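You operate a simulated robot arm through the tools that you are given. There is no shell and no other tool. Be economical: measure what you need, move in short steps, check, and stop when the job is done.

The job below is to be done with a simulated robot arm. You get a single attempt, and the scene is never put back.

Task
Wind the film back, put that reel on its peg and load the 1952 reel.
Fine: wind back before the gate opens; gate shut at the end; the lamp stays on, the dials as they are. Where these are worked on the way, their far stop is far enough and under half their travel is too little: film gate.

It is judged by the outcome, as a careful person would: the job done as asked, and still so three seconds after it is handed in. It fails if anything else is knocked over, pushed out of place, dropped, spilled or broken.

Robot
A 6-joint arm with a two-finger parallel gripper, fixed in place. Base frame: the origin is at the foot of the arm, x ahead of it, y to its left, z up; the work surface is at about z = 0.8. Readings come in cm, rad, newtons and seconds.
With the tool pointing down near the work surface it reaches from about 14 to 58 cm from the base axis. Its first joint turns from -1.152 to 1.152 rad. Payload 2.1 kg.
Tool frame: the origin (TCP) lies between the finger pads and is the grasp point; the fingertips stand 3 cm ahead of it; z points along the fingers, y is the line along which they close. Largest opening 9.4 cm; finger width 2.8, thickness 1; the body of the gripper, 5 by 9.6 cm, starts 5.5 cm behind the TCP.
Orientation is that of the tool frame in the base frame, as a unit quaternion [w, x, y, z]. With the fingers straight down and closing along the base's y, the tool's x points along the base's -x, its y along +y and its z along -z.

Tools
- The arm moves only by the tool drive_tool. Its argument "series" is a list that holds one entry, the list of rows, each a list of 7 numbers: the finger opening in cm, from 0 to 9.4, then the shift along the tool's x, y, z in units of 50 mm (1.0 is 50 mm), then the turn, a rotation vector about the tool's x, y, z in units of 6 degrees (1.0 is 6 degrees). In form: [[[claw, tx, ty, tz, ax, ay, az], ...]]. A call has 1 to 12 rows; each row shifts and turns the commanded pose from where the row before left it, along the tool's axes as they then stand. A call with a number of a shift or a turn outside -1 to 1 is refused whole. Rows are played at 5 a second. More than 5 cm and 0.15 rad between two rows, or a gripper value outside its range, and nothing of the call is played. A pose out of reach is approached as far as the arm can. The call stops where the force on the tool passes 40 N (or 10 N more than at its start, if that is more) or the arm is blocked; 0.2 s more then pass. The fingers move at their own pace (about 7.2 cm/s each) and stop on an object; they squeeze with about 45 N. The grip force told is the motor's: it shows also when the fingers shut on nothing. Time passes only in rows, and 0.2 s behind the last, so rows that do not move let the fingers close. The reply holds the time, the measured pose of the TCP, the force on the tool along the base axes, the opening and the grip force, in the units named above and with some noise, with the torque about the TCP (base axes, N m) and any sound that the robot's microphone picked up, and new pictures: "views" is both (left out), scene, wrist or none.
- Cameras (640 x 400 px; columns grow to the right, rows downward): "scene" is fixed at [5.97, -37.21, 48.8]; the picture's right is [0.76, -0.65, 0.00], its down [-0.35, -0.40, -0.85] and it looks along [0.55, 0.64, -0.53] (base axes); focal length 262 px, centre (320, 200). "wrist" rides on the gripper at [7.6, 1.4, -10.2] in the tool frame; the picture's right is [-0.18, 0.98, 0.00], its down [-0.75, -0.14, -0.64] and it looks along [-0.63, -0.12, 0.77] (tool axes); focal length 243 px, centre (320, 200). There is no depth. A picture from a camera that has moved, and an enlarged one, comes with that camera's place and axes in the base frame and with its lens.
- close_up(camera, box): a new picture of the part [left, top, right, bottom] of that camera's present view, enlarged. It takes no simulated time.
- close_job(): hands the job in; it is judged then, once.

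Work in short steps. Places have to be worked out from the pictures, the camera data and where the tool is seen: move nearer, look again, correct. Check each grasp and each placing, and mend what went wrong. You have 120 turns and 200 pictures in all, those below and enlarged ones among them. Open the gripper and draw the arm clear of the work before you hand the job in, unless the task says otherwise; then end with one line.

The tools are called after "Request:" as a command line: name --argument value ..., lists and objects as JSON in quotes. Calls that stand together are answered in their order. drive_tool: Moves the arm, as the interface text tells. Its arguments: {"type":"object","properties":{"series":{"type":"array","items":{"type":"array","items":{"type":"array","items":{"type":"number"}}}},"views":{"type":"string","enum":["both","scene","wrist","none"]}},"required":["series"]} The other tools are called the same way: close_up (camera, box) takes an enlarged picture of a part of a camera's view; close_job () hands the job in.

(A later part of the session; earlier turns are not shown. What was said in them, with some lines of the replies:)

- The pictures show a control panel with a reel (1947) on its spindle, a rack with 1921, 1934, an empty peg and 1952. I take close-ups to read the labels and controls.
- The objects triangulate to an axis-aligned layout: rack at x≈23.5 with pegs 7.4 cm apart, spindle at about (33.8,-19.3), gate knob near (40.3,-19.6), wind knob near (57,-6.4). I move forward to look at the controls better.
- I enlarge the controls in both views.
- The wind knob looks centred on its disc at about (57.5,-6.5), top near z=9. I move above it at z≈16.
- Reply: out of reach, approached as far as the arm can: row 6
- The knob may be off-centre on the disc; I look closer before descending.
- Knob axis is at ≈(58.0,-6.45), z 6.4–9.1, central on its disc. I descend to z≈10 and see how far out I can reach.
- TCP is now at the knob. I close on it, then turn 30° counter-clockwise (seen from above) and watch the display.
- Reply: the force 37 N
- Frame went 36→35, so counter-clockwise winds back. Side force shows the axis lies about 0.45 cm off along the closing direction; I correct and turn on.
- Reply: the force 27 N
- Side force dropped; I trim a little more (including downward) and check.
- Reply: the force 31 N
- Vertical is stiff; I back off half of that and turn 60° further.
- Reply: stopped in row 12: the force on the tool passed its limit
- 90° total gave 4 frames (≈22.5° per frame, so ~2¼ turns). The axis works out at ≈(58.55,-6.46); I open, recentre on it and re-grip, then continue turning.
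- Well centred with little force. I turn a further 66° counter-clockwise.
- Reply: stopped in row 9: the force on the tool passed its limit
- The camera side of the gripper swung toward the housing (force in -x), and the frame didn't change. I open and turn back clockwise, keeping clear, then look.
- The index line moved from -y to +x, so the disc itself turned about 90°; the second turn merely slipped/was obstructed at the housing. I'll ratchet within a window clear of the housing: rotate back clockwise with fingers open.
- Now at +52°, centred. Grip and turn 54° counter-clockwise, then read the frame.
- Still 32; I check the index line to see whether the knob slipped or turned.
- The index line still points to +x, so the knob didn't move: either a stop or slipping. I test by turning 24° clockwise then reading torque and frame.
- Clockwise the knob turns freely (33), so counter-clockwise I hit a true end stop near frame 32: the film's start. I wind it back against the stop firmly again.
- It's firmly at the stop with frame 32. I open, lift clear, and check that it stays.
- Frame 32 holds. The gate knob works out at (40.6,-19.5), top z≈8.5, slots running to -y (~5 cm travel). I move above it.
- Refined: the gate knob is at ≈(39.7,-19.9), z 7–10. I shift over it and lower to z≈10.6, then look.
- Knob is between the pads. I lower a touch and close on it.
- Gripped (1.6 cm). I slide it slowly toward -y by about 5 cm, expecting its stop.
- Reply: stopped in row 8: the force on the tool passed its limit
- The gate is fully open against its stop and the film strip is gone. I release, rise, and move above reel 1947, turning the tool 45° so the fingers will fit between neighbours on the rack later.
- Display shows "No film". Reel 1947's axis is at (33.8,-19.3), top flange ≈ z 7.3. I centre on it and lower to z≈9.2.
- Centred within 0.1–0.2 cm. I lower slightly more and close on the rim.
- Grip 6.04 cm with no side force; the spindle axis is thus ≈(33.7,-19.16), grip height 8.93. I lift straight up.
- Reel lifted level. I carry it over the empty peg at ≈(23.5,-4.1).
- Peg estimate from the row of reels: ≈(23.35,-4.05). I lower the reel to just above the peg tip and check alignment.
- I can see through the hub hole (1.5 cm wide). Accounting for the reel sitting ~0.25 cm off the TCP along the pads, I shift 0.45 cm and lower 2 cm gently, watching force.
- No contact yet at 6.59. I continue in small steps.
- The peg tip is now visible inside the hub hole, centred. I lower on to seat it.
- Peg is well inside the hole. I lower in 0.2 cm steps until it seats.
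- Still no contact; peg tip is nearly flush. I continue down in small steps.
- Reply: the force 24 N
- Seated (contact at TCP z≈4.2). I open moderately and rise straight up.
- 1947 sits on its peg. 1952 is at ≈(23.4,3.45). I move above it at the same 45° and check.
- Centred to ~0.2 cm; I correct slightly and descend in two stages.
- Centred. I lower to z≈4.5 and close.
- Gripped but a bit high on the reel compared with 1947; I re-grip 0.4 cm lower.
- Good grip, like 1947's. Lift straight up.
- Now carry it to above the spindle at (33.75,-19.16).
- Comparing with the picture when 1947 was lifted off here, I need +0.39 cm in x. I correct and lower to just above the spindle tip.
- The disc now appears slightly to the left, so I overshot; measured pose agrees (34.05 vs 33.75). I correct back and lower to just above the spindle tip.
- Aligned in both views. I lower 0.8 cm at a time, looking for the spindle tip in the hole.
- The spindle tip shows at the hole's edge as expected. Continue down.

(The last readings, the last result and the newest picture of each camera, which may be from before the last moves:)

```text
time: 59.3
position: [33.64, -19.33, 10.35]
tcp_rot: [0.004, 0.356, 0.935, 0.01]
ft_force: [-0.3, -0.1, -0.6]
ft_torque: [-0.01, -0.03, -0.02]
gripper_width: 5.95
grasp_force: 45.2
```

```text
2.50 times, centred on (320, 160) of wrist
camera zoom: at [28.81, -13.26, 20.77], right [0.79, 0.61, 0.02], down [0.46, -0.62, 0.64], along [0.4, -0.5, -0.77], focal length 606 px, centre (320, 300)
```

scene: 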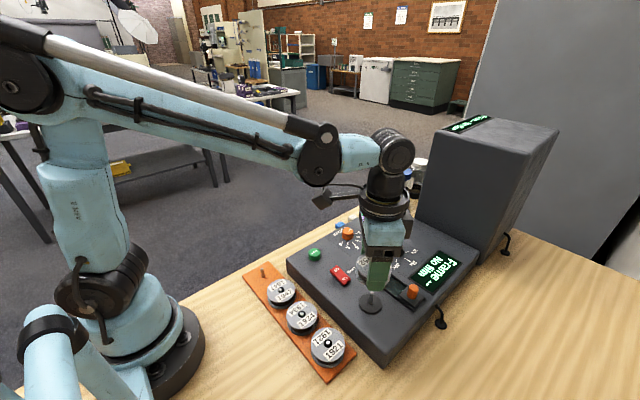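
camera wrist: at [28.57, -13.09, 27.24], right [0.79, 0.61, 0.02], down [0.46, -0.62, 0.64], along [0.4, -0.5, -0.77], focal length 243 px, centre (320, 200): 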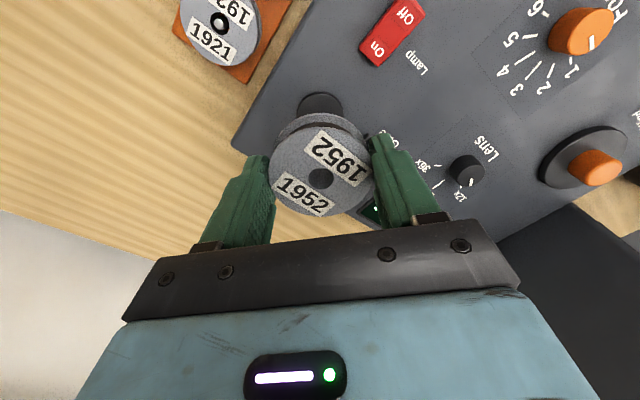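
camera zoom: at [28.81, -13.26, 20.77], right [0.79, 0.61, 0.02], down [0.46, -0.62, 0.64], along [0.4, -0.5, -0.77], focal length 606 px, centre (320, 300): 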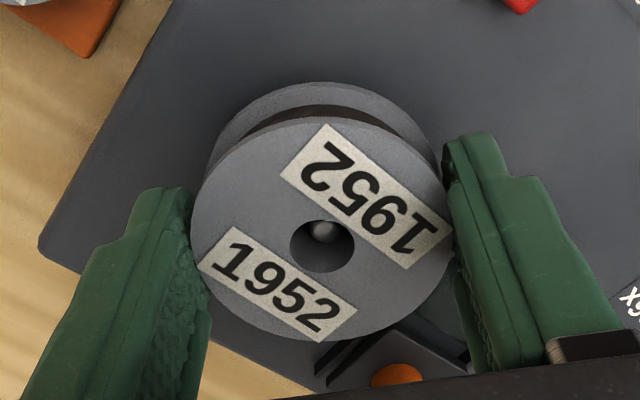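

The spindle is inside the hole, centred. I lower on toward the seat at z≈9.

Request:
drive_tool --series '[[[0, 0, 0, 0.08, 0, 0, 0], [0, 0, 0, 0.08, 0, 0, 0], [0, 0, 0, 0.04, 0, 0, 0], [0, 0, 0, 0, 0, 0, 0]]]' --views "none"

Request:
drive_tool --series '[[[0, 0, 0, 0.04, 0, 0, 0], [0, 0, 0, 0, 0, 0, 0]]]' --views "none"

Request:
close_up --camera "wrist" --box '[240, 80, 400, 240]'

```text
time: 60.3
position: [33.69, -19.28, 9.37]
tcp_rot: [0.005, 0.356, 0.935, 0.009]
ft_force: [0.0, -0.3, -0.8]
ft_torque: [-0.02, 0.01, 0.01]
gripper_width: 5.93
grasp_force: 45.9
```

```text
time: 60.9
position: [33.62, -19.24, 9.11]
tcp_rot: [0.004, 0.357, 0.934, 0.01]
ft_force: [0.7, -0.1, -1.1]
ft_torque: [0.0, 0.02, -0.03]
gripper_width: 5.94
grasp_force: 45.6
```

```text
2.50 times, centred on (320, 160) of wrist
camera zoom: at [28.78, -13.24, 19.56], right [0.79, 0.61, 0.02], down [0.46, -0.62, 0.64], along [0.4, -0.5, -0.77], focal length 606 px, centre (320, 300)
```

zoom: 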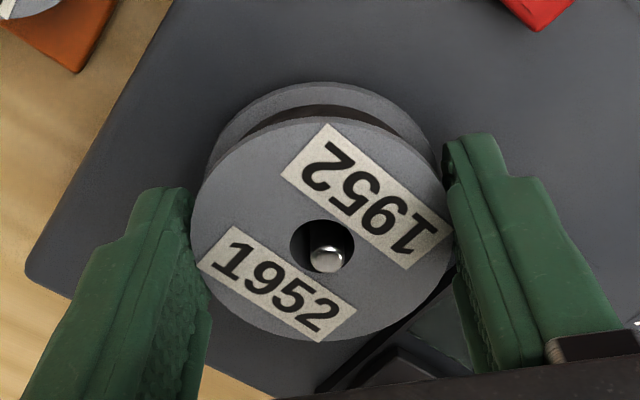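

Nearly seated. I continue in 0.2 cm steps until contact.

Request:
drive_tool --series '[[[0, 0, 0, 0.03, 0, 0, 0], [0, 0, 0, 0, 0, 0, 0]]]' --views "none"

Request:
drive_tool --series '[[[0, 0, 0, 0.03, 0, 0, 0], [0, 0, 0, 0, 0, 0, 0]]]' --views "none"

Request:
close_up --camera "scene" --box '[320, 230, 440, 330]'

```text
time: 61.5
position: [33.58, -19.2, 8.94]
tcp_rot: [0.005, 0.356, 0.935, 0.01]
ft_force: [0.6, 0.2, -0.9]
ft_torque: [-0.02, 0.0, -0.03]
gripper_width: 5.93
grasp_force: 44.6
```

```text
time: 62.1
position: [33.55, -19.29, 8.91]
tcp_rot: [0.005, 0.356, 0.934, 0.009]
ft_force: [0.2, 0.7, -0.9]
ft_torque: [0.0, 0.01, 0.04]
gripper_width: 5.96
grasp_force: 44.9
```

```text
4.00 times, centred on (380, 280) of scene
camera zoom: at [5.97, -37.21, 48.8], right [0.76, -0.65, 0.0], down [-0.35, -0.4, -0.85], along [0.55, 0.64, -0.53], focal length 1047 px, centre (80, -120)
```

zoom: 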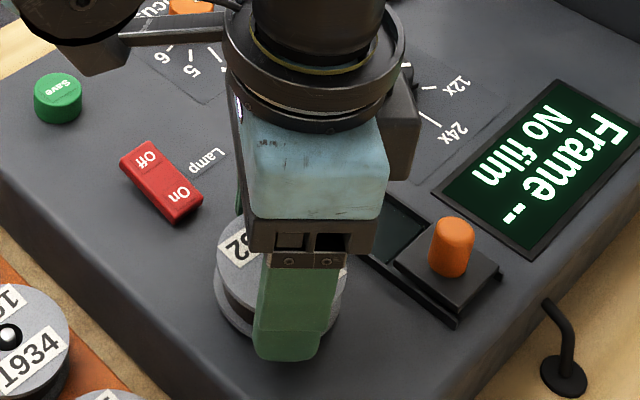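

No contact yet; two more small steps.

Request:
drive_tool --series '[[[0, 0, 0, 0.03, 0, 0, 0], [0, 0, 0, 0, 0, 0, 0]]]' --views "none"

Request:
drive_tool --series '[[[0, 0, 0, 0.02, 0, 0, 0], [0, 0, 0, 0, 0, 0, 0]]]' --views "none"

```text
time: 62.7
position: [33.75, -19.32, 8.72]
tcp_rot: [0.004, 0.356, 0.934, 0.009]
ft_force: [2.3, -0.7, 23.5]
ft_torque: [-0.38, 0.25, 0.16]
gripper_width: 5.89
grasp_force: 44.9
```

```text
time: 63.3
position: [33.61, -19.1, 8.52]
tcp_rot: [0.004, 0.356, 0.935, 0.01]
ft_force: [0.5, 2.8, 15.0]
ft_torque: [-0.18, 0.12, -0.04]
gripper_width: 5.73
grasp_force: 44.8
```

Contact: the reel is seated. I open and rise.

Request:
drive_tool --series '[[[7.4, 0, 0, -0.03, 0, 0, 0], [7.4, 0, 0, 0, 0, 0, 0], [7.4, 0, 0, -0.4, 0, 0, 0], [7.4, 0, 0, -0.6, 0, 0, 0], [5, 0, 0, -0.6, 0, 0, 0], [5, 0, 0, 0, 0, 0, 0]]]' --views "both"

Request:
close_up --camera "scene" --box '[240, 220, 480, 380]'

```text
time: 64.7
position: [33.62, -19.41, 16.74]
tcp_rot: [0.004, 0.356, 0.935, 0.009]
ft_force: [-0.1, 0.5, -0.6]
ft_torque: [0.02, 0.01, 0.02]
gripper_width: 4.96
grasp_force: 0.1
camera wrist: at [28.86, -13.35, 27.26], right [0.79, 0.61, 0.02], down [0.46, -0.62, 0.64], along [0.4, -0.5, -0.77], focal length 243 px, centre (320, 200)
```

scene: 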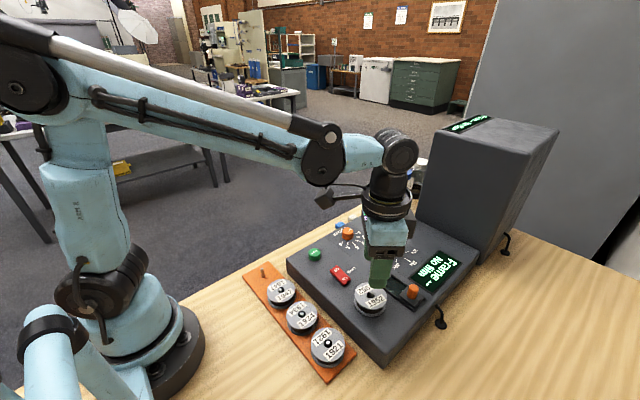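
wrist: 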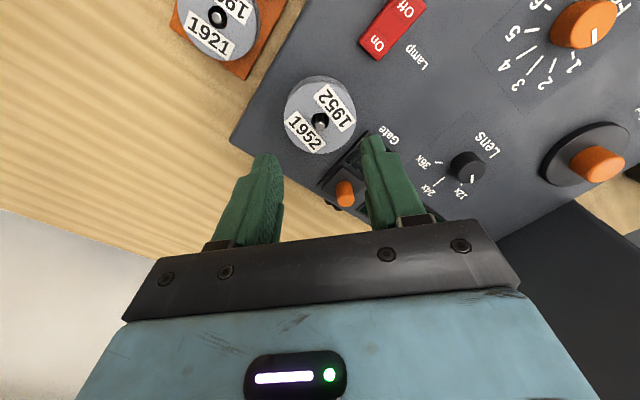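

```text
2.50 times, centred on (360, 300) of scene
camera zoom: at [5.97, -37.21, 48.8], right [0.76, -0.65, 0.0], down [-0.35, -0.4, -0.85], along [0.55, 0.64, -0.53], focal length 654 px, centre (220, -50)
```

zoom: 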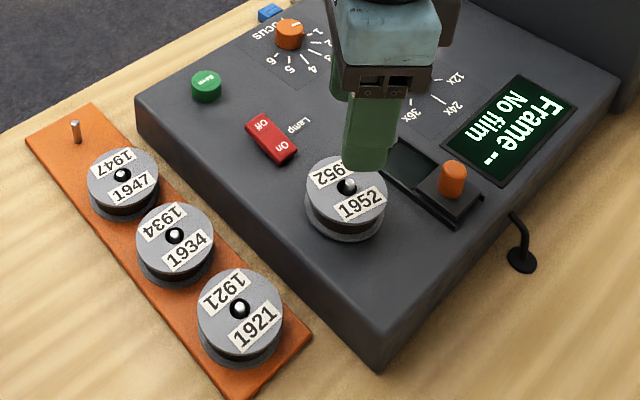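

1952 is on the spindle, flush like the original. Next the gate: rotate back to neutral and move above its knob at (39.8,-24.2).

Request:
drive_tool --series '[[[5, 0, 0, 0, 0, 0, -1], [5, 0, 0, 0, 0, 0, -1], [5, 0, 0, 0, 0, 0, -1], [5, 0, 0, 0, 0, 0, -1], [5, 0, 0, 0, 0, 0, -1], [5, 0, 0, 0, 0, 0, -1], [5, 0, 0, 0, 0, 0, -1], [5, -0.61, -0.48, 0, 0, 0, 0], [5, -0.61, -0.48, 0, 0, 0, 0], [4, 0, 0, 0.4, 0, 0, 0], [4, 0, 0, 0, 0, 0, 0]]]' --views "both"

```text
time: 67.1
position: [39.52, -24.06, 14.79]
tcp_rot: [0.007, -0.002, 1.0, 0.007]
ft_force: [0.0, -0.6, -0.7]
ft_torque: [0.05, 0.02, -0.02]
gripper_width: 3.99
grasp_force: 0.1
camera wrist: at [31.86, -22.78, 25.07], right [0.18, 0.98, 0.02], down [0.74, -0.15, 0.65], along [0.64, -0.1, -0.76], focal length 243 px, centre (320, 200)
```

scene: 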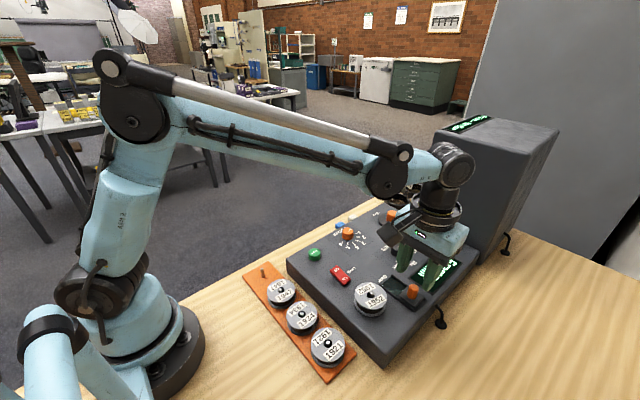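
wrist: 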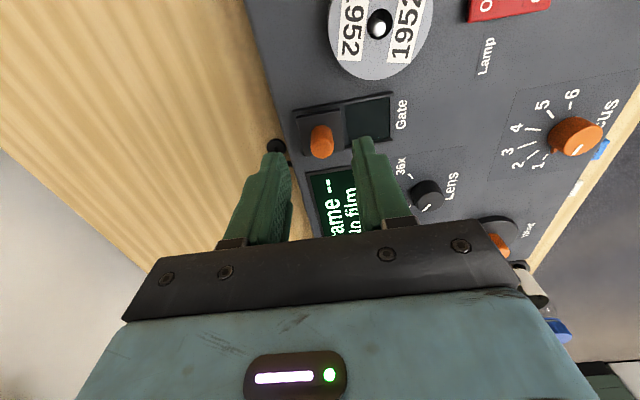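

Aligned with the knob. I lower to z≈10.1 and close on it.

Request:
drive_tool --series '[[[4, -0.04, 0, 0.4, 0, 0, 0], [4, 0, 0, 0.35, 0, 0, 0], [4, 0, 0, 0.18, 0, 0, 0], [4, 0, 0, 0, 0, 0, 0], [0, 0, 0, 0, 0, 0, 0], [0, 0, 0, 0, 0, 0, 0], [0, 0, 0, 0, 0, 0, 0]]]' --views "wrist"

```text
time: 68.7
position: [39.79, -24.08, 10.16]
tcp_rot: [0.008, -0.002, 1.0, 0.007]
ft_force: [-0.4, -0.2, -6.1]
ft_torque: [-0.37, 0.02, 0.03]
gripper_width: 1.66
grasp_force: 44.4
camera wrist: at [32.05, -22.74, 20.44], right [0.18, 0.98, 0.02], down [0.74, -0.15, 0.65], along [0.64, -0.1, -0.76], focal length 243 px, centre (320, 200)
```

wrist: 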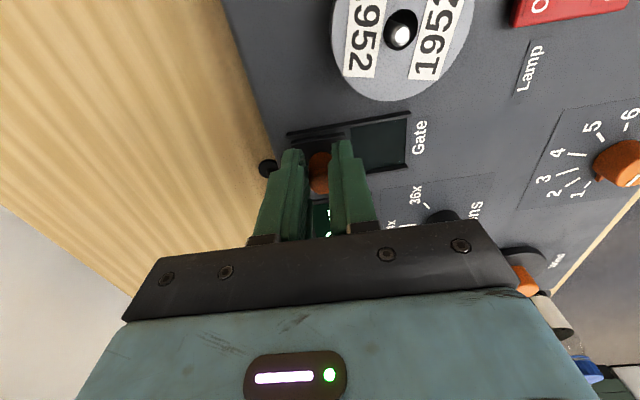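

Gripped. Slide it back toward +y until its closed stop.

Request:
drive_tool --series '[[[0, 0, 0.15, 0, 0, 0, 0], [0, 0, 0.15, 0, 0, 0, 0], [0, 0, 0.15, 0, 0, 0, 0], [0, 0, 0.15, 0, 0, 0, 0], [0, 0, 0.15, 0, 0, 0, 0], [0, 0, 0.12, 0, 0, 0, 0], [0, 0, 0.1, 0, 0, 0, 0], [0, 0, 0, 0, 0, 0, 0]]]' --views "both"

Request:
close_up --camera "scene" --box '[350, 210, 470, 310]'

```text
time: 70.4
position: [39.78, -20.0, 10.05]
tcp_rot: [0.006, 0.003, 1.0, -0.004]
ft_force: [2.0, -11.5, -1.9]
ft_torque: [-0.03, 0.13, -0.08]
gripper_width: 1.64
grasp_force: 45.4
stopped in row 8: the force on the tool passed its limit (the readings are from after the stop); the commanded pose is now the measured one
camera wrist: at [32.14, -18.32, 20.36], right [0.19, 0.98, 0.0], down [0.75, -0.14, 0.65], along [0.64, -0.13, -0.76], focal length 243 px, centre (320, 200)
```

scene: 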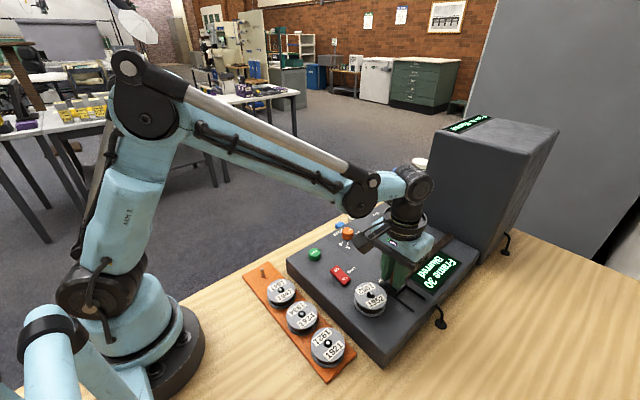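
wrist: 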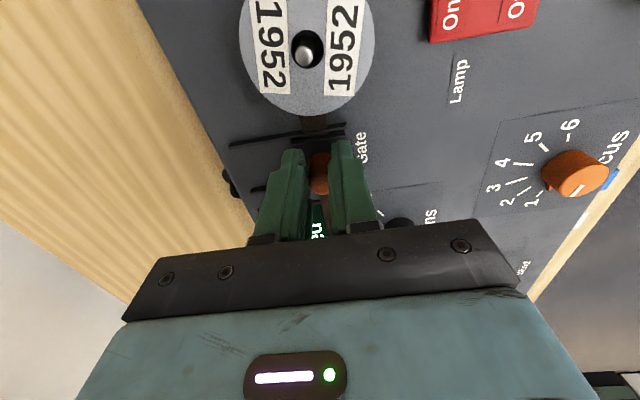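

```text
4.00 times, centred on (410, 260) of scene
camera zoom: at [5.97, -37.21, 48.8], right [0.76, -0.65, 0.0], down [-0.35, -0.4, -0.85], along [0.55, 0.64, -0.53], focal length 1047 px, centre (-40, -40)
```

zoom: 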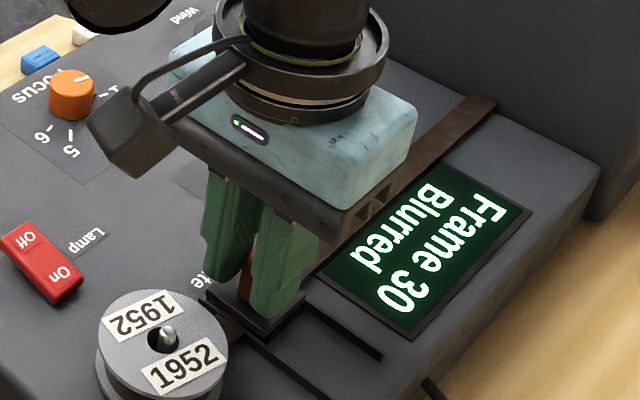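

The gate is shut and the 1952 film reads "Frame 30". I release, rise and retreat clear.

Request:
drive_tool --series '[[[3.5, 0, 0, 0, 0, 0, 0], [3.5, 0, 0, 0, 0, 0, 0], [3.5, 0, 0, -0.5, 0, 0, 0], [4, 0, 0, -0.9, 0, 0, 0], [6, 0, 0, -0.9, 0, 0, 0], [6, 0.7, 0.5, -0.5, 0, 0, 0], [6, 0.7, 0.5, -0.5, 0, 0, 0], [6, 0.7, 0.5, 0, 0, 0, 0], [6, 0, 0, 0, 0, 0, 0]]]' --views "both"

Request:
close_up --camera "scene" --box '[240, 190, 480, 370]'

Request:
close_up --camera "scene" --box '[340, 230, 460, 320]'

```text
time: 72.4
position: [29.22, -12.34, 26.79]
tcp_rot: [0.005, 0.002, 1.0, -0.001]
ft_force: [0.7, 0.3, 0.1]
ft_torque: [-0.02, -0.01, -0.03]
gripper_width: 5.98
grasp_force: 0.0
camera wrist: at [21.55, -10.73, 37.09], right [0.19, 0.98, 0.0], down [0.75, -0.14, 0.65], along [0.64, -0.12, -0.76], focal length 243 px, centre (320, 200)
```

scene: 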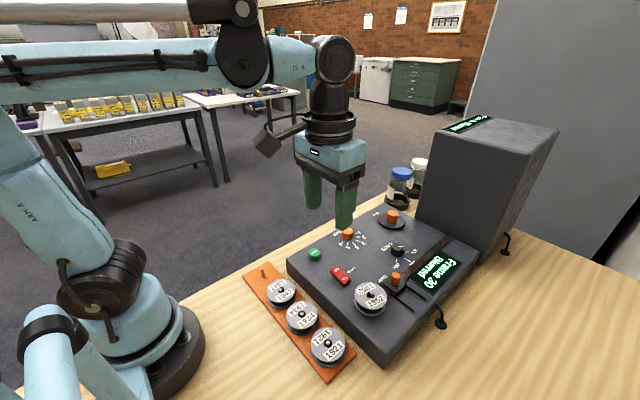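
wrist: 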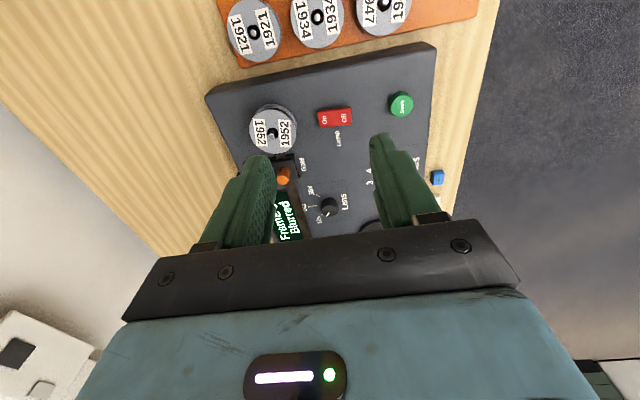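

```text
2.22 times, centred on (360, 280) of scene
camera zoom: at [5.96, -37.21, 48.8], right [0.76, -0.65, 0.0], down [-0.35, -0.4, -0.85], along [0.55, 0.64, -0.53], focal length 582 px, centre (231, 22)
```

zoom: 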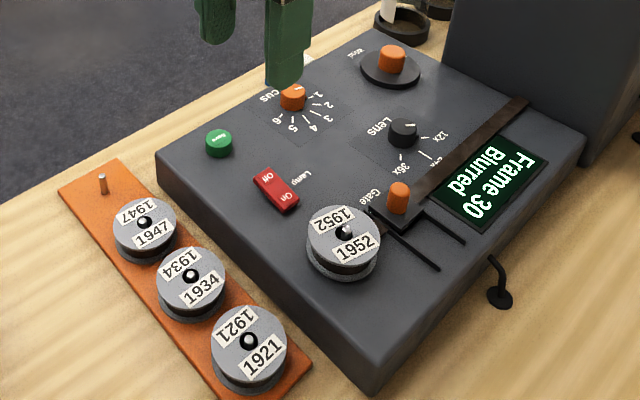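

```text
4.44 times, centred on (400, 275) of scene
camera zoom: at [5.96, -37.21, 48.8], right [0.76, -0.65, 0.0], down [-0.35, -0.4, -0.85], along [0.55, 0.64, -0.53], focal length 1163 px, centre (-36, -133)
```

zoom: 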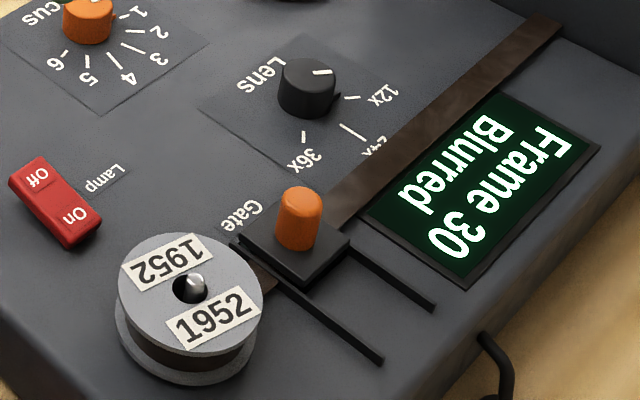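

Everything is in place: 1947 is on its peg, 1952 is loaded, the gate is shut, the lamp is on and the dials are unchanged. The arm is clear with the gripper open, so I hand the job in.

Request:
close_job

```text
The job is handed in.
```

The film was wound back to its stop before the gate was opened, reel 1947 is on its peg, 1952 is loaded and the gate is shut; the lamp is still on and the focus and lens dials were not touched.
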